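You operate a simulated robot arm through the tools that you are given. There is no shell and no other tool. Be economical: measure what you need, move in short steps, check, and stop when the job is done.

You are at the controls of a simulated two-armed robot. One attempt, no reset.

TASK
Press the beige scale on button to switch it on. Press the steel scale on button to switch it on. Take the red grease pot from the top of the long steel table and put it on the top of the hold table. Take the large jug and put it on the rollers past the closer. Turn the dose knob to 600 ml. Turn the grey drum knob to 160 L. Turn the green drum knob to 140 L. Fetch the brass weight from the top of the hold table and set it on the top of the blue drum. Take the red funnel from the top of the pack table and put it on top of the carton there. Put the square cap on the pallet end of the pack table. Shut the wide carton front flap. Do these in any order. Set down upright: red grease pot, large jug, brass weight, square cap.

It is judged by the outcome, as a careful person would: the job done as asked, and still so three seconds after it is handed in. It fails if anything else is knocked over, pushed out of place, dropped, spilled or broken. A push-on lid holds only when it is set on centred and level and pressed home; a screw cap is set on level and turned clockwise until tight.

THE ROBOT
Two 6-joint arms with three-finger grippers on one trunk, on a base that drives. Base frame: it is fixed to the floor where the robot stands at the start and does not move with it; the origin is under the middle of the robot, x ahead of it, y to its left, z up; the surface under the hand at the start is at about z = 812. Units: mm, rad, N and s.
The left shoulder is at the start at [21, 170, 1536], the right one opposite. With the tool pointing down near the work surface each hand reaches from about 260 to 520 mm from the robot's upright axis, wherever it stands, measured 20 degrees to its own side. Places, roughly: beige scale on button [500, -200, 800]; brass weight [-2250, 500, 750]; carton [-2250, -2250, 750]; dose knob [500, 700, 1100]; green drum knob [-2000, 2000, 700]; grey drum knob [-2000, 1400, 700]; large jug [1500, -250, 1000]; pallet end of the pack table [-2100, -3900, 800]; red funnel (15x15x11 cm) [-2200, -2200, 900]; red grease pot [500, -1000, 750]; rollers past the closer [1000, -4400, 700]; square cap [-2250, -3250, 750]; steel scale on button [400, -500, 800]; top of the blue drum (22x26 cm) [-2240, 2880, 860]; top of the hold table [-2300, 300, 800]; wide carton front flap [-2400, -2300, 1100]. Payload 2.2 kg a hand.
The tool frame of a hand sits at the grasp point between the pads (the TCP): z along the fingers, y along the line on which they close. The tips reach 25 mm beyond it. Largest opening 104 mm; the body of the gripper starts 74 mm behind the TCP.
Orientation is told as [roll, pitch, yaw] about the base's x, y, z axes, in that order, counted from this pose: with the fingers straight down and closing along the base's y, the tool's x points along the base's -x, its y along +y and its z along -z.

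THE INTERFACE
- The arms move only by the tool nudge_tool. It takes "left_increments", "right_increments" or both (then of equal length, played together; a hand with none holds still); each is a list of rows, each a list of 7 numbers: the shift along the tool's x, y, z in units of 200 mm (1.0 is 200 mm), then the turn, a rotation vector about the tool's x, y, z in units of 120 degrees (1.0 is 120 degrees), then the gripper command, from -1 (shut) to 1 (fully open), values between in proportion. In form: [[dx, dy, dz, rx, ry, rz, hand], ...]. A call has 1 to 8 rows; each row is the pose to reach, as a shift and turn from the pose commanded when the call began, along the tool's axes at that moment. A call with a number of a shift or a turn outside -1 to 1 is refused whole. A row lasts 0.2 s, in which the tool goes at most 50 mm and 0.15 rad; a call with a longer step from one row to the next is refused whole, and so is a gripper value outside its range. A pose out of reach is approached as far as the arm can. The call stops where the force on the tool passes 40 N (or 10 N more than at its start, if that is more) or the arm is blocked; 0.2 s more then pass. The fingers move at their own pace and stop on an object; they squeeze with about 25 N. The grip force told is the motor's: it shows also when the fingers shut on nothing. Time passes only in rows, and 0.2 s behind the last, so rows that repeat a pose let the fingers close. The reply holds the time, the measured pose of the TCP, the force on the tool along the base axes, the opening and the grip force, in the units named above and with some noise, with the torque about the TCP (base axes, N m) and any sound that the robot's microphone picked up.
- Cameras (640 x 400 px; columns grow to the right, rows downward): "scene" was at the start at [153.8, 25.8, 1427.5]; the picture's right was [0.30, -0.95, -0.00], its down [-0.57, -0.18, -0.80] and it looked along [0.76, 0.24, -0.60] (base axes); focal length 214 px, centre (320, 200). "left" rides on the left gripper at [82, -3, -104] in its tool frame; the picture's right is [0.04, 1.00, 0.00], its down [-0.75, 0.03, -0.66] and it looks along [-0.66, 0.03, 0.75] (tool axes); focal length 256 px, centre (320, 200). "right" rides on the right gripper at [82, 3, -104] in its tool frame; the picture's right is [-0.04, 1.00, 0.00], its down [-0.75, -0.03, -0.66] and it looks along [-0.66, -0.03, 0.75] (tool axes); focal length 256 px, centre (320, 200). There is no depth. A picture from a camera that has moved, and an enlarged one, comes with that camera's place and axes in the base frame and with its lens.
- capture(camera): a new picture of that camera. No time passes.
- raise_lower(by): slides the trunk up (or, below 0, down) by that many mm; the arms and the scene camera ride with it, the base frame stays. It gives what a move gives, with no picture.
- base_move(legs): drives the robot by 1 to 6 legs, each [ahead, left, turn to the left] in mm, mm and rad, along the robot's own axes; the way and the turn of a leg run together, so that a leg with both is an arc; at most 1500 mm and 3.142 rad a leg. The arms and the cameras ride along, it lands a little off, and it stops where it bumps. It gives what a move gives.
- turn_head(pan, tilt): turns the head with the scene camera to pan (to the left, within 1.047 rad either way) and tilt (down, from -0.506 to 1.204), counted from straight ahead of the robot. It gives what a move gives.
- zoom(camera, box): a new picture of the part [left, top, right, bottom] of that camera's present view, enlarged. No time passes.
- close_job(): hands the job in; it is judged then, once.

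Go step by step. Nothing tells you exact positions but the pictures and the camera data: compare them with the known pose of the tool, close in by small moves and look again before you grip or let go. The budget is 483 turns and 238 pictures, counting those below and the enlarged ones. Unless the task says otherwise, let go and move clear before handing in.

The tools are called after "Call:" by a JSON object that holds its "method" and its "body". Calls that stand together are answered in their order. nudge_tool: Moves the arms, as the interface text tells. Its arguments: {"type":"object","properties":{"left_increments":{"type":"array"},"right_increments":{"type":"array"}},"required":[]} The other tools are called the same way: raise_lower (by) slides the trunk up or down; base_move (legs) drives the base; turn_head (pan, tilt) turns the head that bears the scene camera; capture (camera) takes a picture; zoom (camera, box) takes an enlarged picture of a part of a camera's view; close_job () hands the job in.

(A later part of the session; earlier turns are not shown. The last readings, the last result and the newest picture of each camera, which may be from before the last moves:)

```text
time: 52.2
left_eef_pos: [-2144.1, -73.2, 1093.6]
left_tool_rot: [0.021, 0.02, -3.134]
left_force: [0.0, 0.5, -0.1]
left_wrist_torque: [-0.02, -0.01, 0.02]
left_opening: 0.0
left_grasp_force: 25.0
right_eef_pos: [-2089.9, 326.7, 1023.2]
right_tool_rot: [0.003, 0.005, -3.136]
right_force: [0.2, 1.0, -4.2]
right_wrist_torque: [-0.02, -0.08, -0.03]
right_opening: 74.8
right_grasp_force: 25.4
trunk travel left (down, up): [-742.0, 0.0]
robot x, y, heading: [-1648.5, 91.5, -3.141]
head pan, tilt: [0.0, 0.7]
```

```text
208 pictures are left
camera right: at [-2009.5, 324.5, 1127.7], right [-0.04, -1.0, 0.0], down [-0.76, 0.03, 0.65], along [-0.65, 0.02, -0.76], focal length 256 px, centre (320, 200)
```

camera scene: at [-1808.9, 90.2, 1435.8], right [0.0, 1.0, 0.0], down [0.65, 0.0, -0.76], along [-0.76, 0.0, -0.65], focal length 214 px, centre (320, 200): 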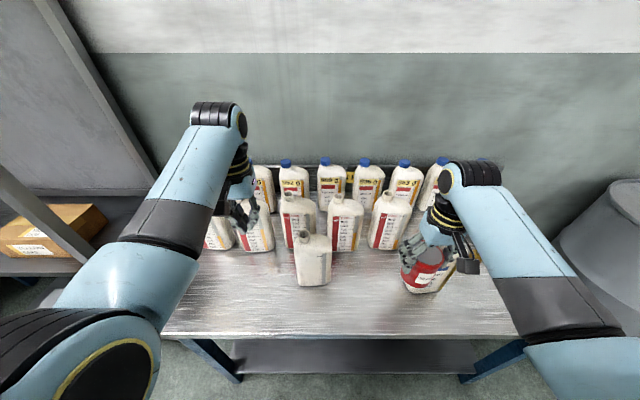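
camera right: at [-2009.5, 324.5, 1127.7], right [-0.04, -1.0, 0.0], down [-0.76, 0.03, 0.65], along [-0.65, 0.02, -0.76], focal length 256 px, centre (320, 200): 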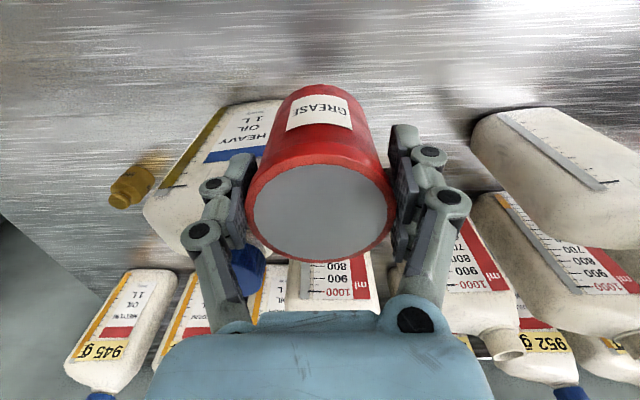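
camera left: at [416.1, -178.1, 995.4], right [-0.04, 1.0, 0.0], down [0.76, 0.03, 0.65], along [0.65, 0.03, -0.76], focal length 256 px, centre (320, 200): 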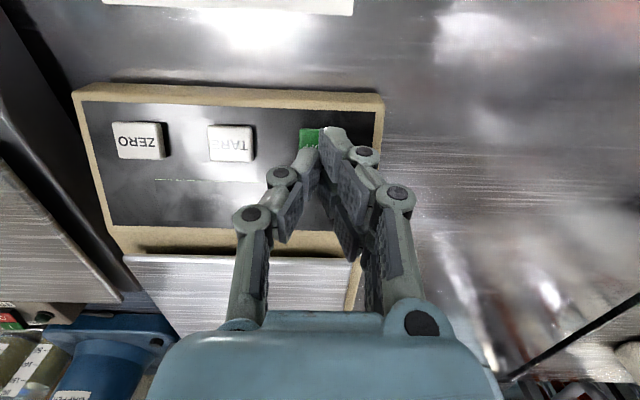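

I moved the wrong way in y (the tool axes are flipped at this heading). I'll shift to y≈240 and lower partway.

Call:
{"method": "nudge_tool", "body": {"right_increments": [[0, 0.2, 0.0, 0, 0, 0, -1], [0, 0.42, 0.0, 0, 0, 0, -1], [0, 0.42, 0.2, 0, 0, 0, -1], [0, 0.42, 0.4, 0, 0, 0, -1], [0, 0.42, 0.58, 0, 0, 0, -1]]}}

Call:
{"method": "capture", "body": {"camera": "scene"}}

Call:
{"method": "capture", "body": {"camera": "right"}}

```text
time: 53.4
left_eef_pos: [-2143.3, -73.8, 1093.8]
left_tool_rot: [0.019, 0.019, -3.133]
left_force: [1.0, 0.3, -0.2]
left_wrist_torque: [0.0, 0.02, 0.02]
left_opening: 0.0
left_grasp_force: 24.8
right_eef_pos: [-2088.3, 243.1, 909.1]
right_tool_rot: [0.003, 0.004, -3.137]
right_force: [0.3, 0.8, -3.3]
right_wrist_torque: [-0.01, -0.02, 0.01]
right_opening: 74.8
right_grasp_force: 25.3
trunk travel left (down, up): [-742.0, 0.0]
robot x, y, heading: [-1650.9, 89.3, -3.134]
head pan, tilt: [0.0, 0.7]
```

```text
207 pictures are left
camera scene: at [-1807.8, 90.1, 1436.0], right [0.0, 1.0, 0.0], down [0.65, 0.0, -0.76], along [-0.76, 0.0, -0.65], focal length 214 px, centre (320, 200)
```

scene: 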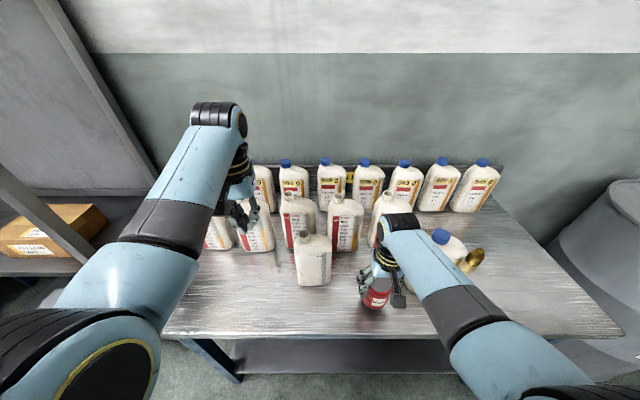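

```text
206 pictures are left
camera right: at [-2007.5, 240.8, 1012.7], right [-0.03, -1.0, 0.0], down [-0.75, 0.03, 0.66], along [-0.66, 0.02, -0.76], focal length 256 px, centre (320, 200)
```

right: 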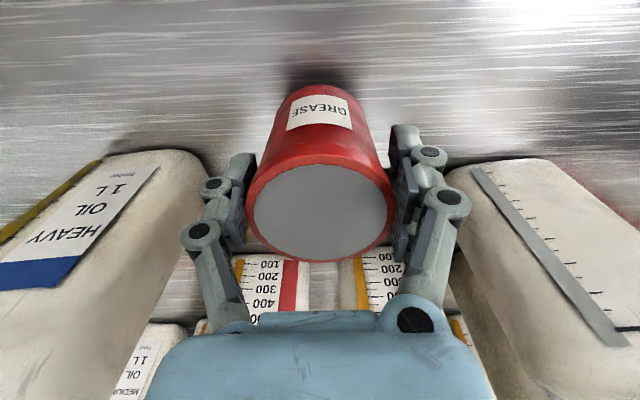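

Good clearance on both sides. Lowering slowly to contact.

Call:
{"method": "nudge_tool", "body": {"right_increments": [[0, 0, 0.1, 0, 0, 0, -1], [0, 0, 0.14, 0, 0, 0, -1], [0, 0, 0.165, 0, 0, 0, -1], [0, 0, 0.185, 0, 0, 0, -1], [0, 0, 0.205, 0, 0, 0, -1], [0, 0, 0.225, 0, 0, 0, -1]]}}

```text
time: 54.8
left_eef_pos: [-2141.1, -74.5, 1095.1]
left_tool_rot: [0.022, 0.017, -3.133]
left_force: [0.2, -0.1, 0.2]
left_wrist_torque: [0.03, -0.01, -0.03]
left_opening: 0.0
left_grasp_force: 25.2
right_eef_pos: [-2088.6, 242.4, 865.2]
right_tool_rot: [0.002, -0.004, -3.136]
right_force: [-2.5, -1.3, 32.0]
right_wrist_torque: [0.02, 0.32, 0.09]
right_opening: 80.9
right_grasp_force: 25.4
trunk travel left (down, up): [-742.0, 0.0]
robot x, y, heading: [-1655.5, 87.6, -3.142]
head pan, tilt: [0.0, 0.7]
```

Call:
{"method": "nudge_tool", "body": {"right_increments": [[0, 0, -0.02, 0, 0, 0, 0.85], [0, 0, -0.02, 0, 0, 0, 0.85], [0, 0, -0.15, 0, 0, 0, 0.85], [0, 0, -0.35, 0, 0, 0, 0.85], [0, 0, -0.55, 0, 0, 0, 0.85], [0, 0, -0.75, 0, 0, 0, 0.85], [0, 0, -0.95, 0, 0, 0, 0.85]]}}

Call:
{"method": "capture", "body": {"camera": "scene"}}

Call:
{"method": "capture", "body": {"camera": "right"}}

```text
time: 56.6
left_eef_pos: [-2142.1, -74.8, 1092.7]
left_tool_rot: [0.023, 0.018, -3.133]
left_force: [-0.7, 0.2, 0.5]
left_wrist_torque: [0.01, -0.02, 0.01]
left_opening: 0.0
left_grasp_force: 25.4
right_eef_pos: [-2090.5, 281.8, 1051.5]
right_tool_rot: [-0.065, -0.005, 3.132]
right_force: [0.3, 0.4, 0.7]
right_wrist_torque: [-0.01, 0.02, -0.04]
right_opening: 96.2
right_grasp_force: 0.1
trunk travel left (down, up): [-742.0, 0.0]
robot x, y, heading: [-1653.4, 90.7, -3.139]
head pan, tilt: [0.0, 0.7]
stopped in row 7 (right hand): the arm was blocked; the commanded pose is now the measured one
```

```text
205 pictures are left
camera scene: at [-1806.9, 89.5, 1436.1], right [0.0, 1.0, 0.0], down [0.64, 0.0, -0.76], along [-0.76, 0.0, -0.64], focal length 214 px, centre (320, 200)
```

scene: 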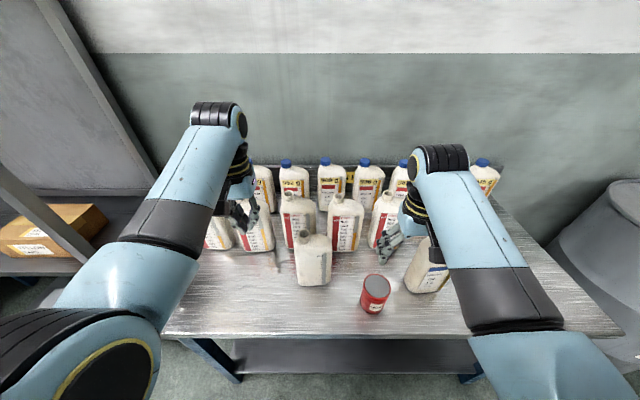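

```text
204 pictures are left
camera right: at [-2009.1, 271.3, 1154.6], right [-0.05, -1.0, -0.06], down [-0.75, -0.01, 0.66], along [-0.66, 0.08, -0.75], focal length 256 px, centre (320, 200)
```

right: 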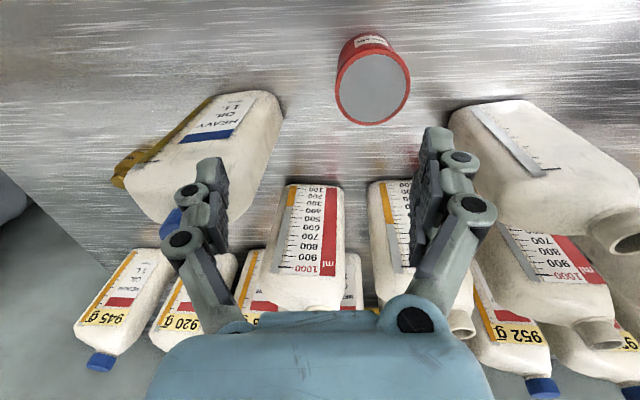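

The pot is down and upright. I'll back away a bit and look for the brass weight, checking that the bottles are undisturbed.

Call:
{"method": "base_move", "body": {"legs": [[-250, 0, 0]]}}

Call:
{"method": "base_move", "body": {"legs": [[0, -400, 0]]}}

Call:
{"method": "capture", "body": {"camera": "scene"}}

```text
time: 58.5
left_eef_pos: [-1890.9, -74.6, 1094.5]
left_tool_rot: [0.021, 0.018, -3.135]
left_force: [0.7, 0.0, 0.1]
left_wrist_torque: [-0.02, 0.01, 0.01]
left_opening: 0.3
left_grasp_force: 25.6
right_eef_pos: [-1837.3, 281.6, 1052.4]
right_tool_rot: [-0.063, -0.004, 3.13]
right_force: [0.2, 0.6, 0.4]
right_wrist_torque: [-0.02, -0.01, 0.03]
right_opening: 95.8
right_grasp_force: 0.1
trunk travel left (down, up): [-742.0, 0.0]
robot x, y, heading: [-1401.2, 88.5, 3.137]
head pan, tilt: [0.0, 0.7]
```

```text
time: 61.0
left_eef_pos: [-1889.8, 330.0, 1095.0]
left_tool_rot: [0.022, 0.018, -3.135]
left_force: [-0.3, 0.3, 0.5]
left_wrist_torque: [-0.01, 0.0, 0.02]
left_opening: 0.1
left_grasp_force: 25.0
right_eef_pos: [-1839.1, 685.8, 1050.8]
right_tool_rot: [-0.065, -0.004, 3.131]
right_force: [-0.4, -0.1, -0.2]
right_wrist_torque: [-0.01, 0.03, -0.01]
right_opening: 96.4
right_grasp_force: 0.1
trunk travel left (down, up): [-742.0, 0.0]
robot x, y, heading: [-1396.6, 493.2, -3.142]
head pan, tilt: [0.0, 0.7]
```

```text
203 pictures are left
camera scene: at [-1554.5, 493.8, 1436.1], right [0.0, 1.0, 0.0], down [0.64, 0.0, -0.76], along [-0.76, 0.0, -0.64], focal length 214 px, centre (320, 200)
```

scene: 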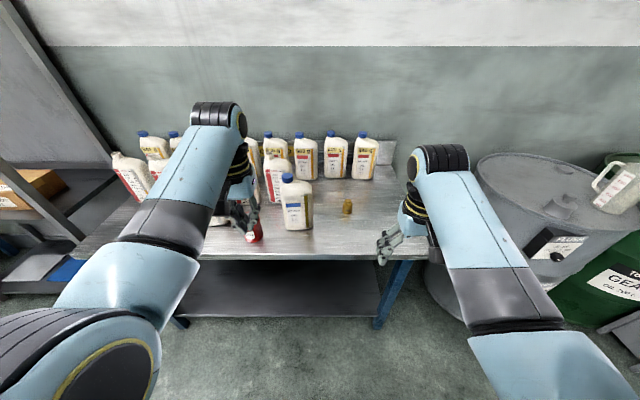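

Call:
{"method": "zoom", "body": {"camera": "scene", "box": [260, 160, 420, 260]}}

Call:
{"method": "base_move", "body": {"legs": [[310, 20, 0]]}}

Call:
{"method": "capture", "body": {"camera": "right"}}

Call:
{"method": "capture", "body": {"camera": "scene"}}

```text
4.00 times, centred on (340, 210) of scene
camera zoom: at [-1554.5, 493.8, 1436.1], right [0.0, 1.0, 0.0], down [0.64, 0.0, -0.76], along [-0.76, 0.0, -0.64], focal length 858 px, centre (240, 160)
```

zoom: 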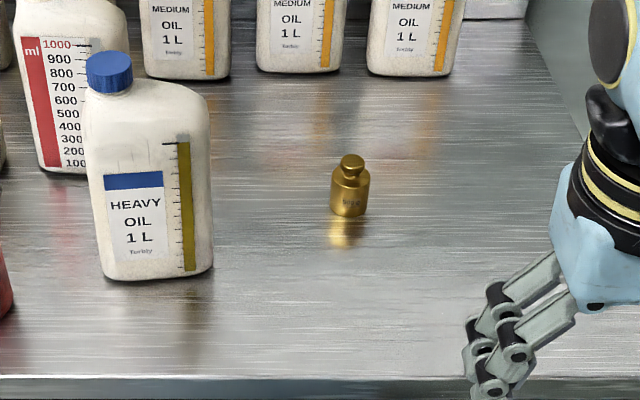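

```text
time: 63.1
left_eef_pos: [-2203.0, 310.3, 1094.2]
left_tool_rot: [0.021, 0.019, -3.132]
left_force: [-0.4, 0.6, 0.1]
left_wrist_torque: [0.01, 0.0, 0.02]
left_opening: 0.2
left_grasp_force: 25.3
right_eef_pos: [-2148.9, 666.5, 1051.3]
right_tool_rot: [-0.065, -0.002, 3.131]
right_force: [-0.7, -0.7, -0.3]
right_wrist_torque: [0.0, 0.02, 0.03]
right_opening: 96.2
right_grasp_force: 0.0
trunk travel left (down, up): [-742.0, 0.0]
robot x, y, heading: [-1713.4, 474.9, 3.145]
head pan, tilt: [0.0, 0.7]
```

```text
201 pictures are left
camera right: at [-2068.2, 655.8, 1154.5], right [-0.05, -1.0, -0.07], down [-0.75, -0.01, 0.66], along [-0.66, 0.08, -0.75], focal length 256 px, centre (320, 200)
```

right: 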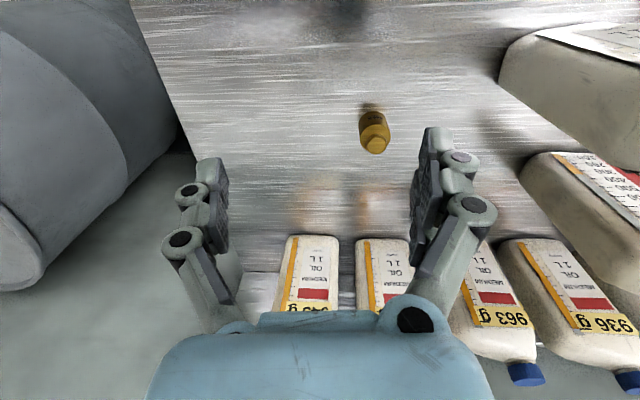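

```text
200 pictures are left
camera scene: at [-1866.4, 473.7, 1436.1], right [0.0, 1.0, 0.0], down [0.64, 0.0, -0.76], along [-0.76, 0.0, -0.64], focal length 214 px, centre (320, 200)
```

scene: 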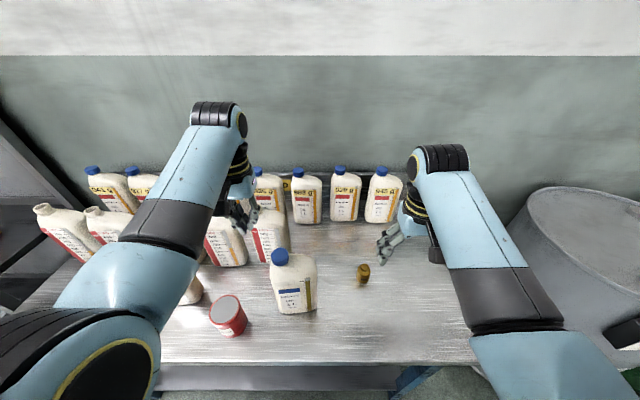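

Weight at about (-2236,611). I'll square the right hand above it, then descend.

Call:
{"method": "nudge_tool", "body": {"right_increments": [[-0.1, 0.06, 0, -0.01, 0, 0, 0.6], [-0.22, 0.12, 0, -0.02, 0, 0, 0.6], [-0.34, 0.2, 0.0, -0.031, 0, 0, 0.6], [-0.435, 0.277, 0.0, -0.031, 0, 0, 0.6]]}}

Call:
{"method": "capture", "body": {"camera": "right"}}

```text
time: 64.1
left_eef_pos: [-2203.3, 308.7, 1093.2]
left_tool_rot: [0.021, 0.018, -3.135]
left_force: [-0.6, -0.5, -0.1]
left_wrist_torque: [-0.01, -0.01, 0.04]
left_opening: 0.0
left_grasp_force: 25.3
right_eef_pos: [-2237.8, 610.6, 1048.2]
right_tool_rot: [0.0, -0.002, 3.131]
right_force: [0.2, 0.5, -0.4]
right_wrist_torque: [0.04, -0.03, -0.01]
right_opening: 83.0
right_grasp_force: 0.1
trunk travel left (down, up): [-742.0, 0.0]
robot x, y, heading: [-1710.7, 471.6, 3.142]
head pan, tilt: [0.0, 0.7]
```

```text
199 pictures are left
camera right: at [-2156.2, 606.7, 1152.7], right [-0.05, -1.0, 0.0], down [-0.75, 0.04, 0.66], along [-0.66, 0.03, -0.75], focal length 256 px, centre (320, 200)
```

right: 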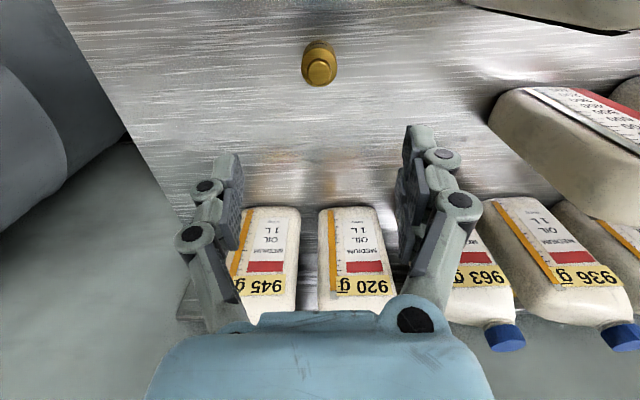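

Call:
{"method": "base_move", "body": {"legs": [[35, 0, 0]]}}

Call:
{"method": "nudge_tool", "body": {"right_increments": [[0.1, 0, 0.2, 0, 0, 0, 0.6], [0.2, 0, 0.4, 0, 0, 0, 0.6], [0.2, 0, 0.6, 0, 0, 0, 0.6], [0.2, 0, 0.8, 0, 0, 0, 0.6]]}}

Call:
{"method": "capture", "body": {"camera": "right"}}

```text
time: 64.9
left_eef_pos: [-2235.9, 309.5, 1095.0]
left_tool_rot: [0.021, 0.019, -3.132]
left_force: [-0.8, -0.5, -0.8]
left_wrist_torque: [-0.02, 0.02, 0.0]
left_opening: 0.2
left_grasp_force: 24.8
right_eef_pos: [-2268.7, 611.3, 1048.3]
right_tool_rot: [0.002, -0.005, 3.13]
right_force: [-0.9, -0.3, 0.0]
right_wrist_torque: [-0.01, 0.01, -0.05]
right_opening: 83.2
right_grasp_force: 0.1
trunk travel left (down, up): [-742.0, 0.0]
robot x, y, heading: [-1739.8, 473.5, 3.141]
head pan, tilt: [0.0, 0.7]
```

```text
time: 65.9
left_eef_pos: [-2236.6, 311.5, 1094.5]
left_tool_rot: [0.02, 0.019, -3.134]
left_force: [-0.2, 0.1, -0.1]
left_wrist_torque: [0.01, -0.04, -0.02]
left_opening: 0.4
left_grasp_force: 25.2
right_eef_pos: [-2231.8, 611.1, 889.6]
right_tool_rot: [0.0, -0.005, 3.131]
right_force: [0.5, -0.4, 0.7]
right_wrist_torque: [-0.03, -0.03, 0.0]
right_opening: 83.3
right_grasp_force: 0.0
trunk travel left (down, up): [-742.0, 0.0]
robot x, y, heading: [-1744.2, 470.0, 3.137]
head pan, tilt: [0.0, 0.7]
```

```text
198 pictures are left
camera right: at [-2150.7, 606.6, 992.4], right [-0.05, -1.0, 0.0], down [-0.75, 0.04, 0.66], along [-0.66, 0.03, -0.75], focal length 256 px, centre (320, 200)
```

right: 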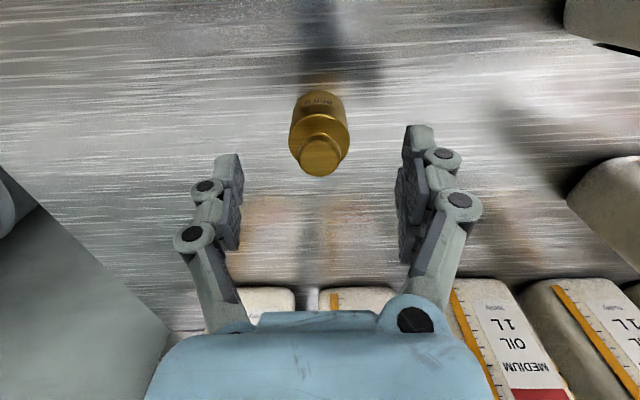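

Call:
{"method": "nudge_tool", "body": {"right_increments": [[0, 0, 0.15, 0, 0, 0, 0.6], [0, 0, 0.28, 0, 0, 0, 0.6], [0, 0, 0.28, 0, 0, 0, -1], [0, 0, 0.28, 0, 0, 0, -1], [0, 0, 0.28, 0, 0, 0, -1]]}}

Call:
{"method": "capture", "body": {"camera": "right"}}

```text
time: 67.1
left_eef_pos: [-2236.0, 310.1, 1094.1]
left_tool_rot: [0.02, 0.017, -3.134]
left_force: [-0.5, 0.5, -0.1]
left_wrist_torque: [0.01, 0.04, -0.01]
left_opening: 0.0
left_grasp_force: 24.7
right_eef_pos: [-2214.0, 617.2, 860.5]
right_tool_rot: [0.001, -0.006, 3.131]
right_force: [-0.3, -3.8, 13.5]
right_wrist_torque: [-0.2, 0.17, 0.0]
right_opening: 37.8
right_grasp_force: 24.9
right hand out of reach, approached as far as the arm can: row 1, 2, 3, 4, 5
trunk travel left (down, up): [-742.0, 0.0]
robot x, y, heading: [-1745.6, 474.3, 3.143]
head pan, tilt: [0.0, 0.7]
```

```text
197 pictures are left
camera right: at [-2132.0, 613.5, 963.6], right [-0.05, -1.0, 0.0], down [-0.75, 0.04, 0.66], along [-0.66, 0.03, -0.75], focal length 256 px, centre (320, 200)
```

right: 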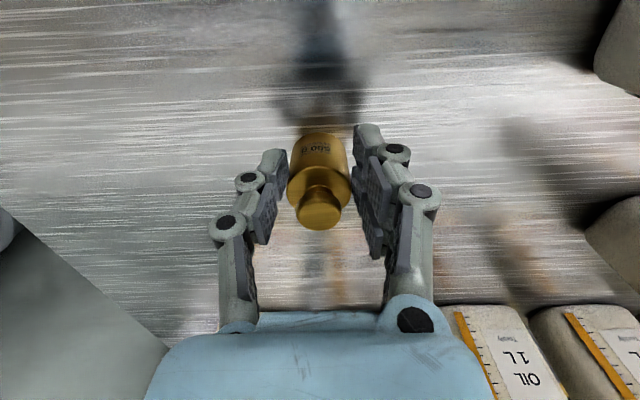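

Reach fell short and the grip is off-centre; I'll open, lift, lower the trunk a bit, and redo.

Call:
{"method": "nudge_tool", "body": {"right_increments": [[0, 0, 0, 0, 0, 0, 0.6], [0, 0, 0, 0, 0, 0, 0.6], [0, 0, -0.15, 0, 0, 0, 0.6], [0, 0, -0.3, 0, 0, 0, 0.6], [0, 0, -0.5, 0, 0, 0, 0.6]]}}

Call:
{"method": "raise_lower", "body": {"by": -80}}

Call:
{"method": "capture", "body": {"camera": "right"}}

```text
time: 68.3
left_eef_pos: [-2236.9, 310.9, 1094.9]
left_tool_rot: [0.021, 0.016, -3.131]
left_force: [1.2, -0.6, 0.1]
left_wrist_torque: [0.03, 0.02, 0.01]
left_opening: 0.1
left_grasp_force: 25.0
right_eef_pos: [-2222.3, 628.2, 964.6]
right_tool_rot: [-0.012, -0.018, 3.128]
right_force: [-0.8, -0.1, 0.1]
right_wrist_torque: [0.02, 0.05, 0.0]
right_opening: 83.2
right_grasp_force: 0.1
trunk travel left (down, up): [-742.0, 0.0]
robot x, y, heading: [-1745.6, 469.5, 3.141]
head pan, tilt: [0.0, 0.7]
```

```text
time: 69.5
left_eef_pos: [-2235.8, 310.2, 1014.9]
left_tool_rot: [0.02, 0.017, -3.134]
left_force: [1.0, -0.4, 0.1]
left_wrist_torque: [0.02, -0.03, 0.02]
left_opening: 0.0
left_grasp_force: 24.7
right_eef_pos: [-2220.3, 628.4, 882.7]
right_tool_rot: [-0.013, -0.013, 3.128]
right_force: [0.3, 0.2, 0.2]
right_wrist_torque: [0.03, -0.03, -0.02]
right_opening: 82.9
right_grasp_force: 0.0
trunk travel left (down, up): [-662.0, 80.0]
robot x, y, heading: [-1744.6, 472.6, 3.144]
head pan, tilt: [0.0, 0.7]
```

```text
196 pictures are left
camera right: at [-2137.3, 622.6, 984.5], right [-0.05, -1.0, -0.01], down [-0.74, 0.03, 0.67], along [-0.67, 0.05, -0.74], focal length 256 px, centre (320, 200)
```

right: 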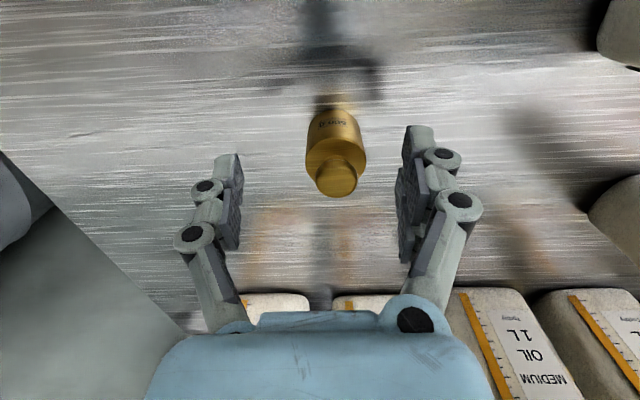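

Call:
{"method": "nudge_tool", "body": {"right_increments": [[-0.05, 0.045, 0.0, -0.006, 0.006, 0, 0.6], [-0.05, 0.045, 0.15, -0.006, 0.006, 0, 0.6], [-0.05, 0.045, 0.25, -0.006, 0.006, 0, 0.6]]}}

Call:
{"method": "capture", "body": {"camera": "right"}}

```text
time: 70.3
left_eef_pos: [-2236.6, 309.4, 1014.2]
left_tool_rot: [0.021, 0.019, -3.133]
left_force: [0.6, 0.6, 0.4]
left_wrist_torque: [-0.01, -0.02, 0.0]
left_opening: 0.0
left_grasp_force: 24.5
right_eef_pos: [-2223.5, 609.0, 826.5]
right_tool_rot: [0.015, 0.008, 3.132]
right_force: [0.2, 0.3, -0.6]
right_wrist_torque: [0.0, -0.02, -0.01]
right_opening: 83.2
right_grasp_force: 0.0
trunk travel left (down, up): [-662.0, 80.0]
robot x, y, heading: [-1745.7, 473.9, 3.142]
head pan, tilt: [0.0, 0.7]
```

```text
195 pictures are left
camera right: at [-2143.2, 607.6, 932.1], right [-0.05, -1.0, 0.01], down [-0.76, 0.05, 0.65], along [-0.65, 0.02, -0.76], focal length 256 px, centre (320, 200)
```

right: 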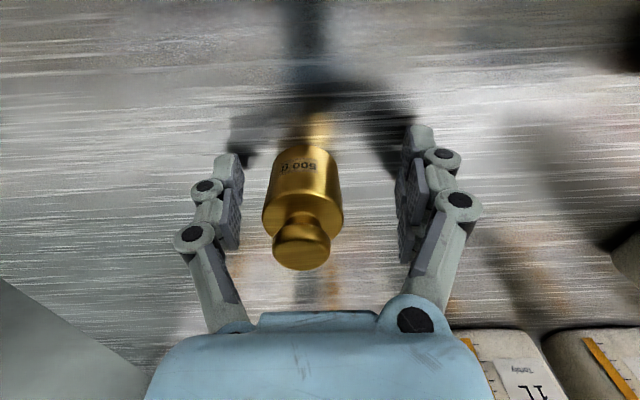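

Call:
{"method": "nudge_tool", "body": {"right_increments": [[0, -0.047, 0.0, 0, 0, 0, 0.6], [0, -0.047, 0.0, 0, 0, 0, -1], [0, -0.047, 0.0, 0, 0, 0, -1], [0, -0.047, 0.0, 0, 0, 0, -1], [0, -0.047, 0.0, 0, 0, 0, -1]]}}

Call:
{"method": "nudge_tool", "body": {"right_increments": [[0, 0, -0.05, 0, 0, 0, -1], [0, 0, -0.12, 0, 0, 0, -1], [0, 0, -0.22, 0, 0, 0, -1], [0, 0, -0.35, 0, 0, 0, -1]]}}

Call:
{"method": "capture", "body": {"camera": "right"}}

```text
time: 71.5
left_eef_pos: [-2235.6, 310.4, 1014.0]
left_tool_rot: [0.021, 0.019, -3.132]
left_force: [-0.3, -0.8, -0.5]
left_wrist_torque: [0.02, -0.01, 0.0]
left_opening: 0.1
left_grasp_force: 24.4
right_eef_pos: [-2223.1, 619.4, 827.9]
right_tool_rot: [0.012, 0.011, 3.13]
right_force: [0.0, -0.4, 0.6]
right_wrist_torque: [-0.01, -0.05, 0.02]
right_opening: 40.1
right_grasp_force: 24.7
trunk travel left (down, up): [-662.0, 80.0]
robot x, y, heading: [-1743.1, 472.7, 3.139]
head pan, tilt: [0.0, 0.7]
```

```text
time: 72.5
left_eef_pos: [-2235.5, 309.5, 1014.7]
left_tool_rot: [0.021, 0.019, -3.133]
left_force: [-0.4, -0.4, 0.2]
left_wrist_torque: [-0.02, 0.02, 0.06]
left_opening: 0.1
left_grasp_force: 25.1
right_eef_pos: [-2225.8, 620.6, 898.4]
right_tool_rot: [0.01, 0.01, 3.132]
right_force: [-0.2, 0.4, -4.2]
right_wrist_torque: [0.03, -0.06, 0.01]
right_opening: 40.2
right_grasp_force: 24.9
trunk travel left (down, up): [-662.0, 80.0]
robot x, y, heading: [-1745.3, 477.0, 3.139]
head pan, tilt: [0.0, 0.7]
```

```text
194 pictures are left
camera right: at [-2144.5, 618.7, 1003.3], right [-0.05, -1.0, 0.01], down [-0.76, 0.04, 0.65], along [-0.65, 0.02, -0.76], focal length 256 px, centre (320, 200)
```

right: 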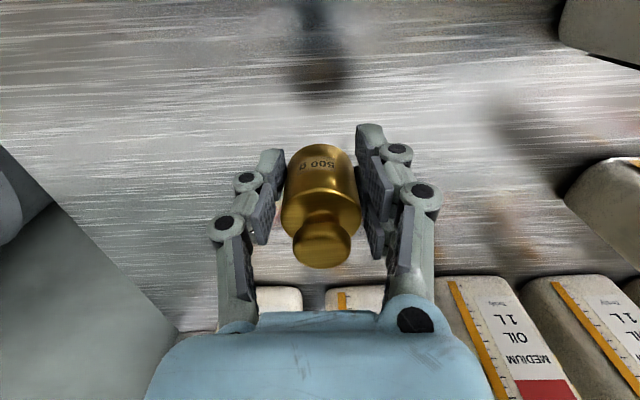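

The 500 g weight is held. I'll back away and drive along to the blue drum, looking on the way.

Call:
{"method": "raise_lower", "body": {"by": 80}}

Call:
{"method": "base_move", "body": {"legs": [[-550, 0, 0], [0, -1200, 0]]}}

Call:
{"method": "turn_head", "body": {"pan": 0, "tilt": 0.5}}

Call:
{"method": "capture", "body": {"camera": "scene"}}

```text
time: 73.7
left_eef_pos: [-2236.8, 310.2, 1093.6]
left_tool_rot: [0.021, 0.02, -3.133]
left_force: [0.1, 0.5, 0.6]
left_wrist_torque: [-0.02, -0.01, 0.01]
left_opening: 0.0
left_grasp_force: 24.7
right_eef_pos: [-2224.8, 620.7, 976.6]
right_tool_rot: [0.013, 0.009, 3.13]
right_force: [-0.3, 0.0, -5.7]
right_wrist_torque: [0.01, -0.04, 0.02]
right_opening: 39.9
right_grasp_force: 25.4
trunk travel left (down, up): [-742.0, 0.0]
robot x, y, heading: [-1748.2, 473.4, 3.143]
head pan, tilt: [0.0, 0.7]
```

```text
time: 82.5
left_eef_pos: [-1680.5, 1505.0, 1093.4]
left_tool_rot: [0.022, 0.019, -3.136]
left_force: [-0.4, -0.4, -0.5]
left_wrist_torque: [-0.01, -0.02, 0.05]
left_opening: 0.0
left_grasp_force: 25.4
right_eef_pos: [-1665.9, 1815.4, 978.2]
right_tool_rot: [0.011, 0.01, 3.128]
right_force: [0.1, 0.1, -5.3]
right_wrist_torque: [0.02, -0.07, -0.01]
right_opening: 40.3
right_grasp_force: 24.4
trunk travel left (down, up): [-742.0, 0.0]
robot x, y, heading: [-1189.4, 1666.2, 3.141]
head pan, tilt: [0.0, 0.7]
```

```text
time: 83.2
left_eef_pos: [-1680.0, 1504.9, 1093.8]
left_tool_rot: [0.02, 0.019, -3.137]
left_force: [0.4, 0.1, 0.4]
left_wrist_torque: [0.01, -0.01, -0.01]
left_opening: 0.1
left_grasp_force: 24.9
right_eef_pos: [-1668.0, 1815.1, 976.8]
right_tool_rot: [0.01, 0.009, 3.131]
right_force: [-0.3, -0.3, -4.4]
right_wrist_torque: [0.03, 0.0, -0.03]
right_opening: 40.1
right_grasp_force: 25.7
trunk travel left (down, up): [-742.0, 0.0]
robot x, y, heading: [-1187.1, 1667.0, 3.136]
head pan, tilt: [0.0, 0.499]
```

```text
193 pictures are left
camera scene: at [-1349.6, 1667.6, 1453.7], right [0.0, 1.0, 0.0], down [0.48, 0.0, -0.88], along [-0.88, 0.0, -0.48], focal length 214 px, centre (320, 200)
```

scene: 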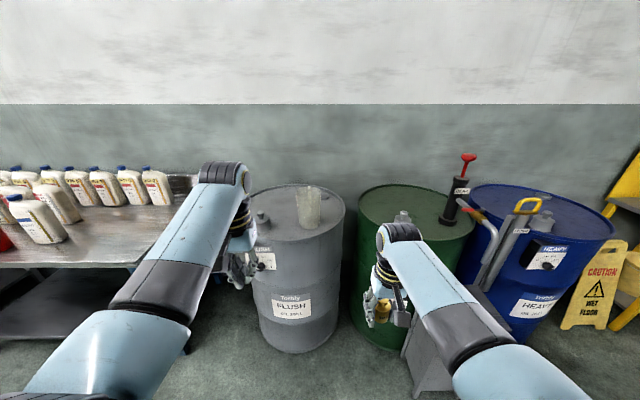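

Call:
{"method": "base_move", "body": {"legs": [[0, -1000, 0]]}}

Call:
{"method": "turn_head", "body": {"pan": 0, "tilt": 0.6}}

Call:
{"method": "capture", "body": {"camera": "scene"}}

```text
time: 88.4
left_eef_pos: [-1678.7, 2496.6, 1092.9]
left_tool_rot: [0.022, 0.018, -3.132]
left_force: [0.4, 0.0, 0.3]
left_wrist_torque: [0.0, -0.01, 0.0]
left_opening: 0.2
left_grasp_force: 24.8
right_eef_pos: [-1665.8, 2806.0, 977.6]
right_tool_rot: [0.013, 0.011, 3.133]
right_force: [0.7, -0.8, -4.7]
right_wrist_torque: [-0.01, -0.04, -0.01]
right_opening: 40.2
right_grasp_force: 24.9
trunk travel left (down, up): [-742.0, 0.0]
robot x, y, heading: [-1187.8, 2658.4, -3.138]
head pan, tilt: [0.0, 0.499]
```

```text
time: 89.0
left_eef_pos: [-1677.6, 2494.9, 1094.2]
left_tool_rot: [0.022, 0.019, -3.133]
left_force: [-0.4, 0.8, -0.3]
left_wrist_torque: [-0.02, -0.01, 0.0]
left_opening: 0.1
left_grasp_force: 24.9
right_eef_pos: [-1666.2, 2806.9, 976.7]
right_tool_rot: [0.01, 0.01, 3.132]
right_force: [0.7, 0.1, -4.3]
right_wrist_torque: [0.03, -0.03, 0.01]
right_opening: 40.0
right_grasp_force: 24.7
trunk travel left (down, up): [-742.0, 0.0]
robot x, y, heading: [-1187.6, 2657.1, -3.137]
head pan, tilt: [0.0, 0.6]
```

```text
192 pictures are left
camera scene: at [-1345.7, 2660.2, 1444.7], right [0.0, 1.0, 0.0], down [0.57, 0.0, -0.82], along [-0.82, 0.0, -0.57], focal length 214 px, centre (320, 200)
```

scene: 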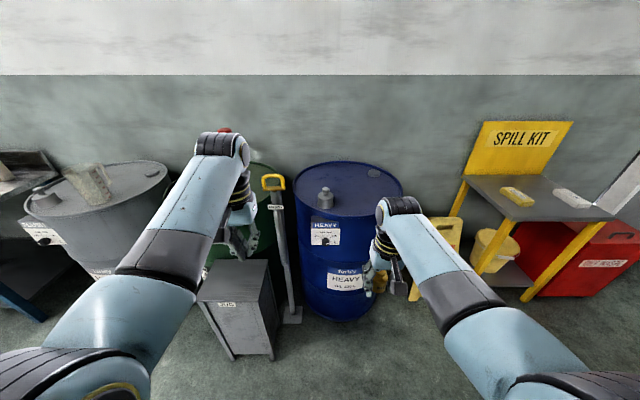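

The blue drum top is free at its right-front. I'll approach in two steps, keeping the left arm off the pole beside the drum.

Call:
{"method": "base_move", "body": {"legs": [[0, -140, 0], [380, 0, 0]]}}

Call:
{"method": "capture", "body": {"camera": "scene"}}

Call:
{"method": "capture", "body": {"camera": "right"}}

```text
time: 92.4
left_eef_pos: [-2056.1, 2633.8, 1094.7]
left_tool_rot: [0.02, 0.019, -3.13]
left_force: [0.4, 0.2, -0.1]
left_wrist_torque: [0.0, -0.02, 0.02]
left_opening: 0.0
left_grasp_force: 25.4
right_eef_pos: [-2045.7, 2945.3, 978.5]
right_tool_rot: [0.009, 0.01, 3.135]
right_force: [-0.5, -0.3, -5.0]
right_wrist_torque: [0.0, -0.07, -0.01]
right_opening: 40.0
right_grasp_force: 25.4
trunk travel left (down, up): [-742.0, 0.0]
robot x, y, heading: [-1563.2, 2798.8, -3.136]
head pan, tilt: [0.0, 0.6]
```

```text
191 pictures are left
camera scene: at [-1724.6, 2798.5, 1444.6], right [0.0, 1.0, 0.0], down [0.57, 0.0, -0.82], along [-0.82, 0.0, -0.57], focal length 214 px, centre (320, 200)
```

scene: 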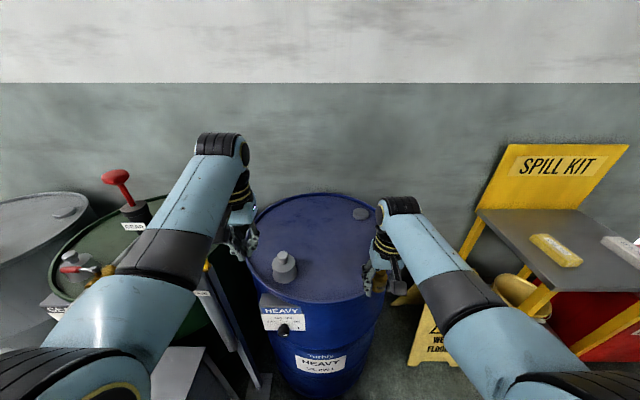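

```text
190 pictures are left
camera right: at [-1965.5, 2942.0, 1082.3], right [-0.05, -1.0, 0.01], down [-0.76, 0.04, 0.65], along [-0.65, 0.02, -0.76], focal length 256 px, centre (320, 200)
```

right: 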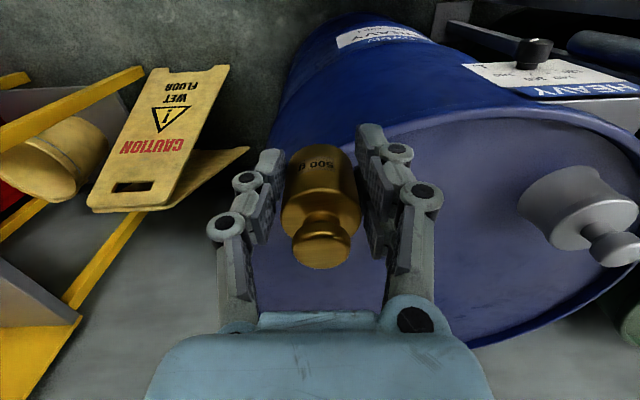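

Call:
{"method": "base_move", "body": {"legs": [[165, 0, 0]]}}

Call:
{"method": "nudge_tool", "body": {"right_increments": [[0, 0.12, 0, 0, 0, 0, -1], [0, 0.24, 0, 0, 0, 0, -1], [0, 0.325, 0, 0, 0, 0, -1], [0, 0.325, 0.1, 0, 0, 0, -1], [0, 0.325, 0.2, 0, 0, 0, -1]]}}

Call:
{"method": "capture", "body": {"camera": "scene"}}

Call:
{"method": "capture", "body": {"camera": "right"}}

```text
time: 93.8
left_eef_pos: [-2222.5, 2632.6, 1093.7]
left_tool_rot: [0.021, 0.02, -3.131]
left_force: [-0.3, 0.2, -0.1]
left_wrist_torque: [0.0, 0.0, -0.04]
left_opening: 0.0
left_grasp_force: 24.9
right_eef_pos: [-2211.2, 2944.1, 977.8]
right_tool_rot: [0.011, 0.011, 3.138]
right_force: [-0.4, 0.1, -5.1]
right_wrist_torque: [0.03, -0.07, 0.0]
right_opening: 40.0
right_grasp_force: 25.7
trunk travel left (down, up): [-742.0, 0.0]
robot x, y, heading: [-1730.8, 2799.9, -3.138]
head pan, tilt: [0.0, 0.6]
```

```text
time: 95.2
left_eef_pos: [-2222.9, 2632.2, 1094.2]
left_tool_rot: [0.021, 0.02, -3.13]
left_force: [0.2, 1.1, 0.2]
left_wrist_torque: [-0.03, 0.02, 0.0]
left_opening: 0.2
left_grasp_force: 24.5
right_eef_pos: [-2213.7, 2926.0, 930.1]
right_tool_rot: [-0.048, 0.011, 3.107]
right_force: [0.3, -0.2, -6.3]
right_wrist_torque: [-0.01, -0.07, -0.02]
right_opening: 40.0
right_grasp_force: 25.0
trunk travel left (down, up): [-742.0, 0.0]
robot x, y, heading: [-1730.6, 2793.0, -3.137]
head pan, tilt: [0.0, 0.6]
stopped in row 5 (right hand): the arm was blocked; the commanded pose is now the measured one
```

```text
189 pictures are left
camera scene: at [-1890.0, 2798.1, 1444.7], right [0.0, 1.0, 0.0], down [0.57, 0.0, -0.82], along [-0.82, 0.0, -0.57], focal length 214 px, centre (320, 200)
```

scene: 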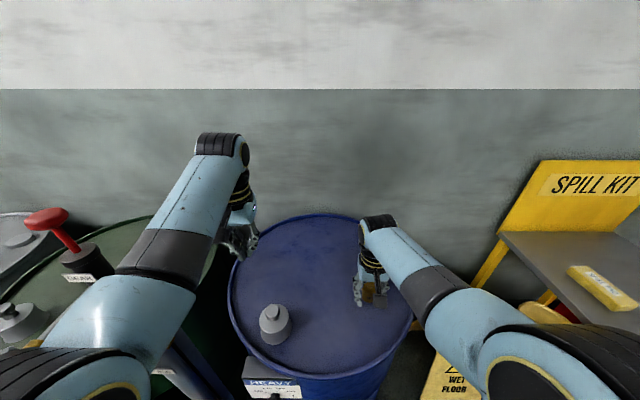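

```text
188 pictures are left
camera right: at [-2134.2, 2915.9, 1034.6], right [-0.07, -1.0, -0.05], down [-0.76, 0.03, 0.65], along [-0.65, 0.08, -0.76], focal length 256 px, centre (320, 200)
```

right: 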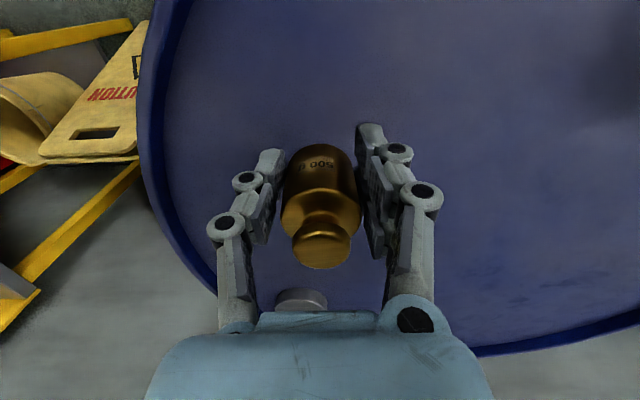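

The wrist hit its inner limit, so I'll shift the base slightly left and level the hand.

Call:
{"method": "base_move", "body": {"legs": [[0, 50, 0]]}}

Call:
{"method": "nudge_tool", "body": {"right_increments": [[0, -0.05, 0, -0.012, 0, 0, -1], [0, -0.08, 0, -0.024, 0, -0.01, -1], [0, -0.08, 0, -0.024, 0.0, -0.01, -1]]}}

Call:
{"method": "capture", "body": {"camera": "right"}}

```text
time: 96.2
left_eef_pos: [-2222.1, 2583.4, 1094.1]
left_tool_rot: [0.023, 0.02, -3.13]
left_force: [-0.8, -0.2, 0.4]
left_wrist_torque: [0.04, 0.0, -0.02]
left_opening: 0.4
left_grasp_force: 25.1
right_eef_pos: [-2214.1, 2875.9, 930.4]
right_tool_rot: [-0.045, 0.011, 3.106]
right_force: [0.1, -0.3, -5.7]
right_wrist_torque: [-0.02, -0.07, 0.01]
right_opening: 39.9
right_grasp_force: 25.1
trunk travel left (down, up): [-742.0, 0.0]
robot x, y, heading: [-1732.9, 2748.9, -3.14]
head pan, tilt: [0.0, 0.6]
```

```text
time: 97.0
left_eef_pos: [-2222.1, 2583.4, 1093.8]
left_tool_rot: [0.022, 0.019, -3.128]
left_force: [0.7, 0.0, -0.2]
left_wrist_torque: [0.03, -0.01, 0.02]
left_opening: 0.0
left_grasp_force: 24.8
right_eef_pos: [-2212.8, 2892.3, 930.3]
right_tool_rot: [0.006, 0.012, 3.129]
right_force: [0.2, 0.8, -4.4]
right_wrist_torque: [-0.02, -0.05, 0.02]
right_opening: 39.9
right_grasp_force: 25.5
trunk travel left (down, up): [-742.0, 0.0]
robot x, y, heading: [-1734.2, 2752.0, -3.134]
head pan, tilt: [0.0, 0.6]
```

```text
187 pictures are left
camera right: at [-2133.3, 2889.0, 1035.6], right [-0.05, -1.0, 0.0], down [-0.76, 0.04, 0.65], along [-0.65, 0.03, -0.76], focal length 256 px, centre (320, 200)
```

right: 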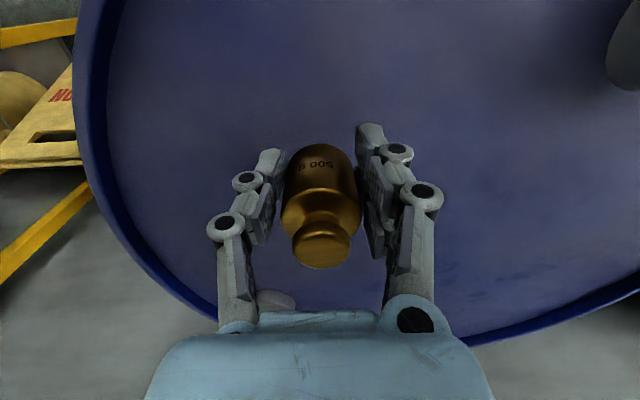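

Level now. Lowering until contact.

Call:
{"method": "nudge_tool", "body": {"right_increments": [[0, 0, 0.05, 0, 0, 0, -1], [0, 0, 0.1, 0, 0, 0, -1], [0, 0, 0.13, 0, 0, 0, -1], [0, 0, 0.16, 0, 0, 0, -1], [0, 0, 0.18, 0, 0, 0, -1], [0, 0, 0.2, 0, 0, 0, -1]]}}

```text
time: 98.3
left_eef_pos: [-2220.2, 2581.9, 1096.3]
left_tool_rot: [0.022, 0.016, -3.13]
left_force: [-0.6, -0.7, -0.5]
left_wrist_torque: [0.0, 0.01, -0.03]
left_opening: 0.1
left_grasp_force: 25.0
right_eef_pos: [-2214.0, 2892.6, 893.3]
right_tool_rot: [0.003, 0.006, 3.127]
right_force: [5.9, 2.1, 30.6]
right_wrist_torque: [0.3, 0.2, -0.05]
right_opening: 40.1
right_grasp_force: 25.3
trunk travel left (down, up): [-742.0, 0.0]
robot x, y, heading: [-1728.8, 2748.6, -3.141]
head pan, tilt: [0.0, 0.6]
```

Call:
{"method": "nudge_tool", "body": {"right_increments": [[0, 0, -0.01, 0, 0, 0, -1], [0, 0, -0.015, 0, 0, 0, 0.3], [0, 0, -0.015, 0, 0, 0, 0.3], [0, 0, -0.2, 0, 0, 0, 0.3], [0, 0, -0.4, 0, 0, 0, 0.3], [0, 0, -0.6, 0, 0, 0, 0.3]]}}

Call:
{"method": "capture", "body": {"camera": "right"}}

```text
time: 99.8
left_eef_pos: [-2221.1, 2582.9, 1093.8]
left_tool_rot: [0.021, 0.019, -3.131]
left_force: [0.3, 0.2, 0.3]
left_wrist_torque: [0.02, 0.0, 0.0]
left_opening: 0.0
left_grasp_force: 25.2
right_eef_pos: [-2220.0, 2901.2, 1015.5]
right_tool_rot: [-0.01, 0.0, 3.125]
right_force: [-0.1, -0.5, 0.0]
right_wrist_torque: [-0.02, -0.03, 0.02]
right_opening: 67.6
right_grasp_force: 0.1
trunk travel left (down, up): [-742.0, 0.0]
robot x, y, heading: [-1729.9, 2748.3, -3.138]
head pan, tilt: [0.0, 0.6]
```

```text
186 pictures are left
camera right: at [-2139.1, 2896.5, 1119.6], right [-0.06, -1.0, -0.01], down [-0.75, 0.04, 0.66], along [-0.66, 0.05, -0.75], focal length 256 px, centre (320, 200)
```

right: 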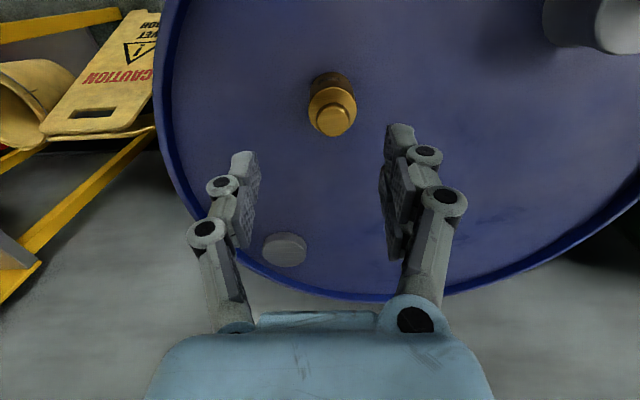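

The weight stands on the blue drum. Now I'll back off and go look at the green and grey drum knobs.

Call:
{"method": "base_move", "body": {"legs": [[-600, 0, 0], [0, 1000, 0]]}}

Call:
{"method": "turn_head", "body": {"pan": 0, "tilt": 0.7}}

Call:
{"method": "capture", "body": {"camera": "scene"}}

```text
time: 107.9
left_eef_pos: [-1624.4, 1588.9, 1093.4]
left_tool_rot: [0.022, 0.019, -3.132]
left_force: [-0.6, 0.1, 0.1]
left_wrist_torque: [0.0, -0.02, 0.03]
left_opening: 0.1
left_grasp_force: 25.2
right_eef_pos: [-1618.4, 1909.9, 1011.9]
right_tool_rot: [-0.012, 0.007, 3.119]
right_force: [0.8, 1.0, 0.3]
right_wrist_torque: [0.04, -0.01, -0.02]
right_opening: 67.4
right_grasp_force: 0.1
trunk travel left (down, up): [-742.0, 0.0]
robot x, y, heading: [-1133.8, 1754.8, -3.143]
head pan, tilt: [0.0, 0.6]
```

```text
time: 108.6
left_eef_pos: [-1624.4, 1589.4, 1093.9]
left_tool_rot: [0.02, 0.02, -3.132]
left_force: [-0.1, -0.2, -0.5]
left_wrist_torque: [0.0, 0.01, 0.01]
left_opening: 0.0
left_grasp_force: 25.0
right_eef_pos: [-1618.2, 1910.8, 1010.9]
right_tool_rot: [-0.014, 0.007, 3.118]
right_force: [1.0, 0.1, 0.2]
right_wrist_torque: [-0.02, 0.0, 0.02]
right_opening: 67.8
right_grasp_force: 0.1
trunk travel left (down, up): [-742.0, 0.0]
robot x, y, heading: [-1137.0, 1757.8, -3.14]
head pan, tilt: [0.0, 0.7]
```

```text
185 pictures are left
camera scene: at [-1289.2, 1753.2, 1436.1], right [0.0, 1.0, 0.0], down [0.64, 0.0, -0.76], along [-0.76, 0.0, -0.64], focal length 214 px, centre (320, 200)
```

scene: 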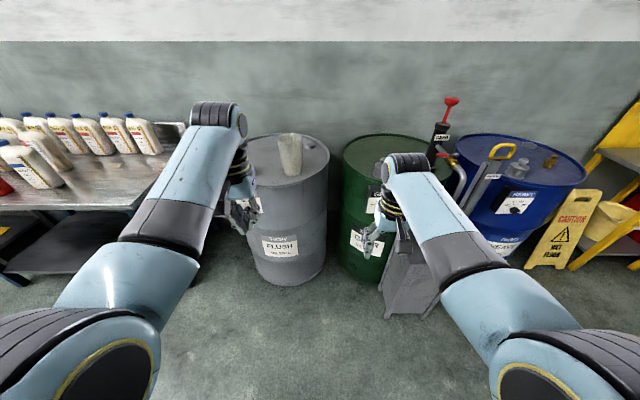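

Call:
{"method": "base_move", "body": {"legs": [[0, 300, 0]]}}

Call:
{"method": "zoom", "body": {"camera": "scene", "box": [200, 120, 460, 282]}}

```text
time: 110.6
left_eef_pos: [-1626.1, 1294.1, 1094.4]
left_tool_rot: [0.021, 0.018, -3.135]
left_force: [-0.1, -0.4, -0.7]
left_wrist_torque: [-0.02, -0.01, 0.0]
left_opening: 0.0
left_grasp_force: 24.7
right_eef_pos: [-1618.3, 1616.0, 1011.5]
right_tool_rot: [-0.015, 0.006, 3.117]
right_force: [0.8, -0.1, 0.6]
right_wrist_torque: [-0.01, 0.0, 0.04]
right_opening: 67.5
right_grasp_force: 0.0
trunk travel left (down, up): [-742.0, 0.0]
robot x, y, heading: [-1132.8, 1451.7, -3.139]
head pan, tilt: [0.0, 0.7]
```

```text
2.46 times, centred on (330, 201) of scene
camera zoom: at [-1289.0, 1457.4, 1436.1], right [0.0, 1.0, 0.0], down [0.64, 0.0, -0.76], along [-0.76, 0.0, -0.64], focal length 528 px, centre (295, 198)
```

zoom: 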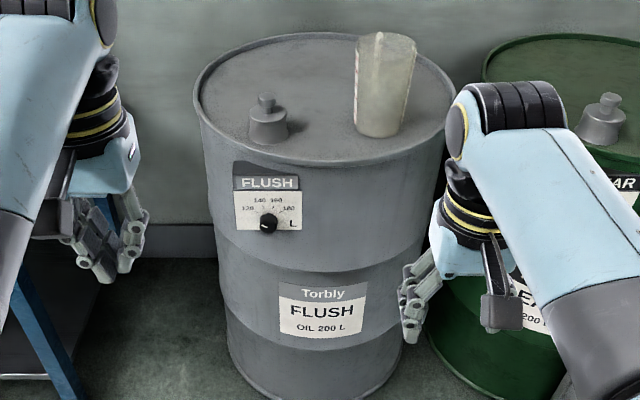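

Call:
{"method": "zoom", "body": {"camera": "scene", "box": [290, 180, 340, 220]}}

```text
10.00 times, centred on (315, 200) of scene
camera zoom: at [-1289.0, 1457.4, 1436.1], right [0.0, 1.0, 0.0], down [0.64, 0.0, -0.76], along [-0.76, 0.0, -0.64], focal length 2145 px, centre (370, 200)
```

zoom: 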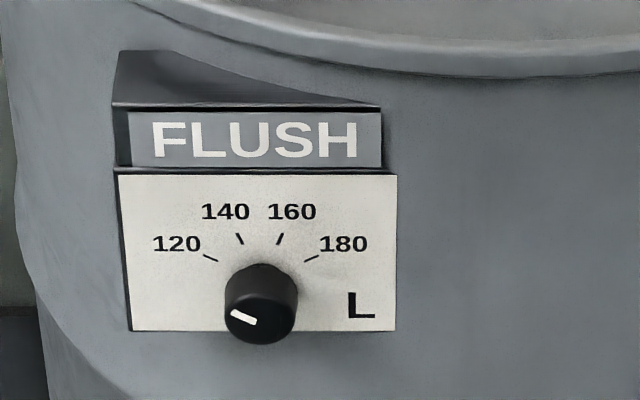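

The grey knob sits on the drum front at about (-2010,1406,760), now pointing at 120; ticks are 45° apart, so it needs +90° clockwise. I'll lower the trunk and tip the right hand forward to horizontal.

Call:
{"method": "raise_lower", "body": {"by": -350}}

Call:
{"method": "nudge_tool", "body": {"right_increments": [[0, 0, -0.1, 0, -0.07, 0, 0], [0, 0, -0.2, 0, -0.14, 0, 0], [0, 0, -0.3, 0, -0.21, 0, 0], [0, 0, -0.4, 0, -0.28, 0, 0], [0, 0, -0.5, 0, -0.35, 0, 0], [0, 0, -0.5, 0, -0.42, 0, 0], [0, 0, -0.5, 0, -0.49, 0, 0], [0, 0, -0.5, 0, -0.56, 0, 0]]}}

```text
time: 114.0
left_eef_pos: [-1624.2, 1291.5, 744.7]
left_tool_rot: [0.025, 0.018, -3.133]
left_force: [-0.3, 0.5, -0.1]
left_wrist_torque: [-0.05, -0.03, -0.02]
left_opening: 0.0
left_grasp_force: 25.0
right_eef_pos: [-1618.7, 1619.9, 660.6]
right_tool_rot: [-0.018, 0.005, 3.116]
right_force: [-0.9, -0.6, 0.2]
right_wrist_torque: [0.03, -0.02, 0.01]
right_opening: 67.4
right_grasp_force: 0.1
trunk travel left (down, up): [-392.0, 350.0]
robot x, y, heading: [-1137.7, 1465.9, -3.142]
head pan, tilt: [0.0, 0.7]
```

```text
time: 115.1
left_eef_pos: [-1626.9, 1290.2, 743.3]
left_tool_rot: [0.027, 0.017, -3.131]
left_force: [0.2, 0.1, -1.0]
left_wrist_torque: [0.01, -0.04, -0.06]
left_opening: 0.0
left_grasp_force: 24.8
right_eef_pos: [-1627.2, 1680.7, 741.6]
right_tool_rot: [-0.201, -0.593, -3.049]
right_force: [-0.3, -0.8, 0.0]
right_wrist_torque: [-0.03, 0.0, 0.0]
right_opening: 52.0
right_grasp_force: 0.1
trunk travel left (down, up): [-392.0, 350.0]
robot x, y, heading: [-1136.2, 1461.1, -3.142]
head pan, tilt: [0.0, 0.7]
stopped in row 5 (right hand): the arm was blocked; the commanded pose is now the measured one
```

The wrist ran into a joint limit while raising; I'll extend forward and continue tipping.

Call:
{"method": "nudge_tool", "body": {"right_increments": [[-0.1, 0.0, 0.12, -0.014, 0, 0, 0], [-0.2, 0.0, 0.24, -0.028, -0.05, 0, 0], [-0.345, 0, 0.36, -0.042, -0.115, 0, 0], [-0.345, 0.05, 0.47, -0.056, -0.18, 0, 0], [-0.345, 0.1, 0.47, -0.07, -0.245, 0, 0], [-0.345, 0.1, 0.47, -0.084, -0.31, 0, 0], [-0.345, 0.1, 0.47, -0.096, -0.375, 0, 0], [-0.345, 0.1, 0.47, -0.096, -0.44, 0, 0]]}}

Call:
{"method": "capture", "body": {"camera": "scene"}}

```text
time: 116.9
left_eef_pos: [-1625.8, 1291.7, 744.1]
left_tool_rot: [0.026, 0.017, -3.131]
left_force: [-0.8, -0.1, 0.6]
left_wrist_torque: [0.0, 0.02, 0.0]
left_opening: 0.0
left_grasp_force: 25.3
right_eef_pos: [-1735.2, 1652.2, 693.5]
right_tool_rot: [-0.272, -1.359, -2.655]
right_force: [0.0, 0.1, 2.0]
right_wrist_torque: [-0.03, -0.09, 0.0]
right_opening: 51.9
right_grasp_force: 0.1
right hand out of reach, approached as far as the arm can: row 7, 8
trunk travel left (down, up): [-392.0, 350.0]
robot x, y, heading: [-1132.3, 1457.5, -3.147]
head pan, tilt: [0.0, 0.7]
```

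```text
182 pictures are left
camera scene: at [-1294.1, 1458.1, 1082.1], right [0.0, 1.0, 0.0], down [0.64, 0.0, -0.76], along [-0.76, 0.0, -0.64], focal length 214 px, centre (320, 200)
```

scene: 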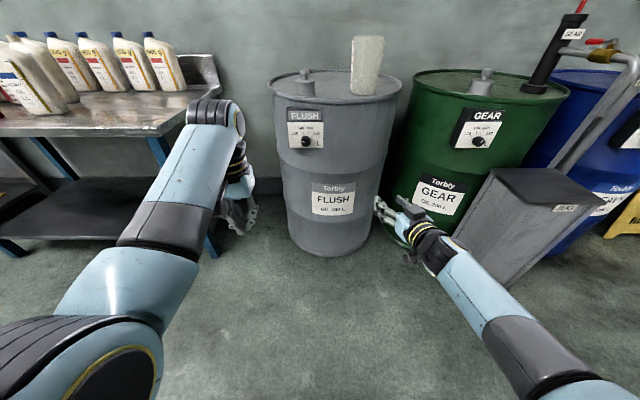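

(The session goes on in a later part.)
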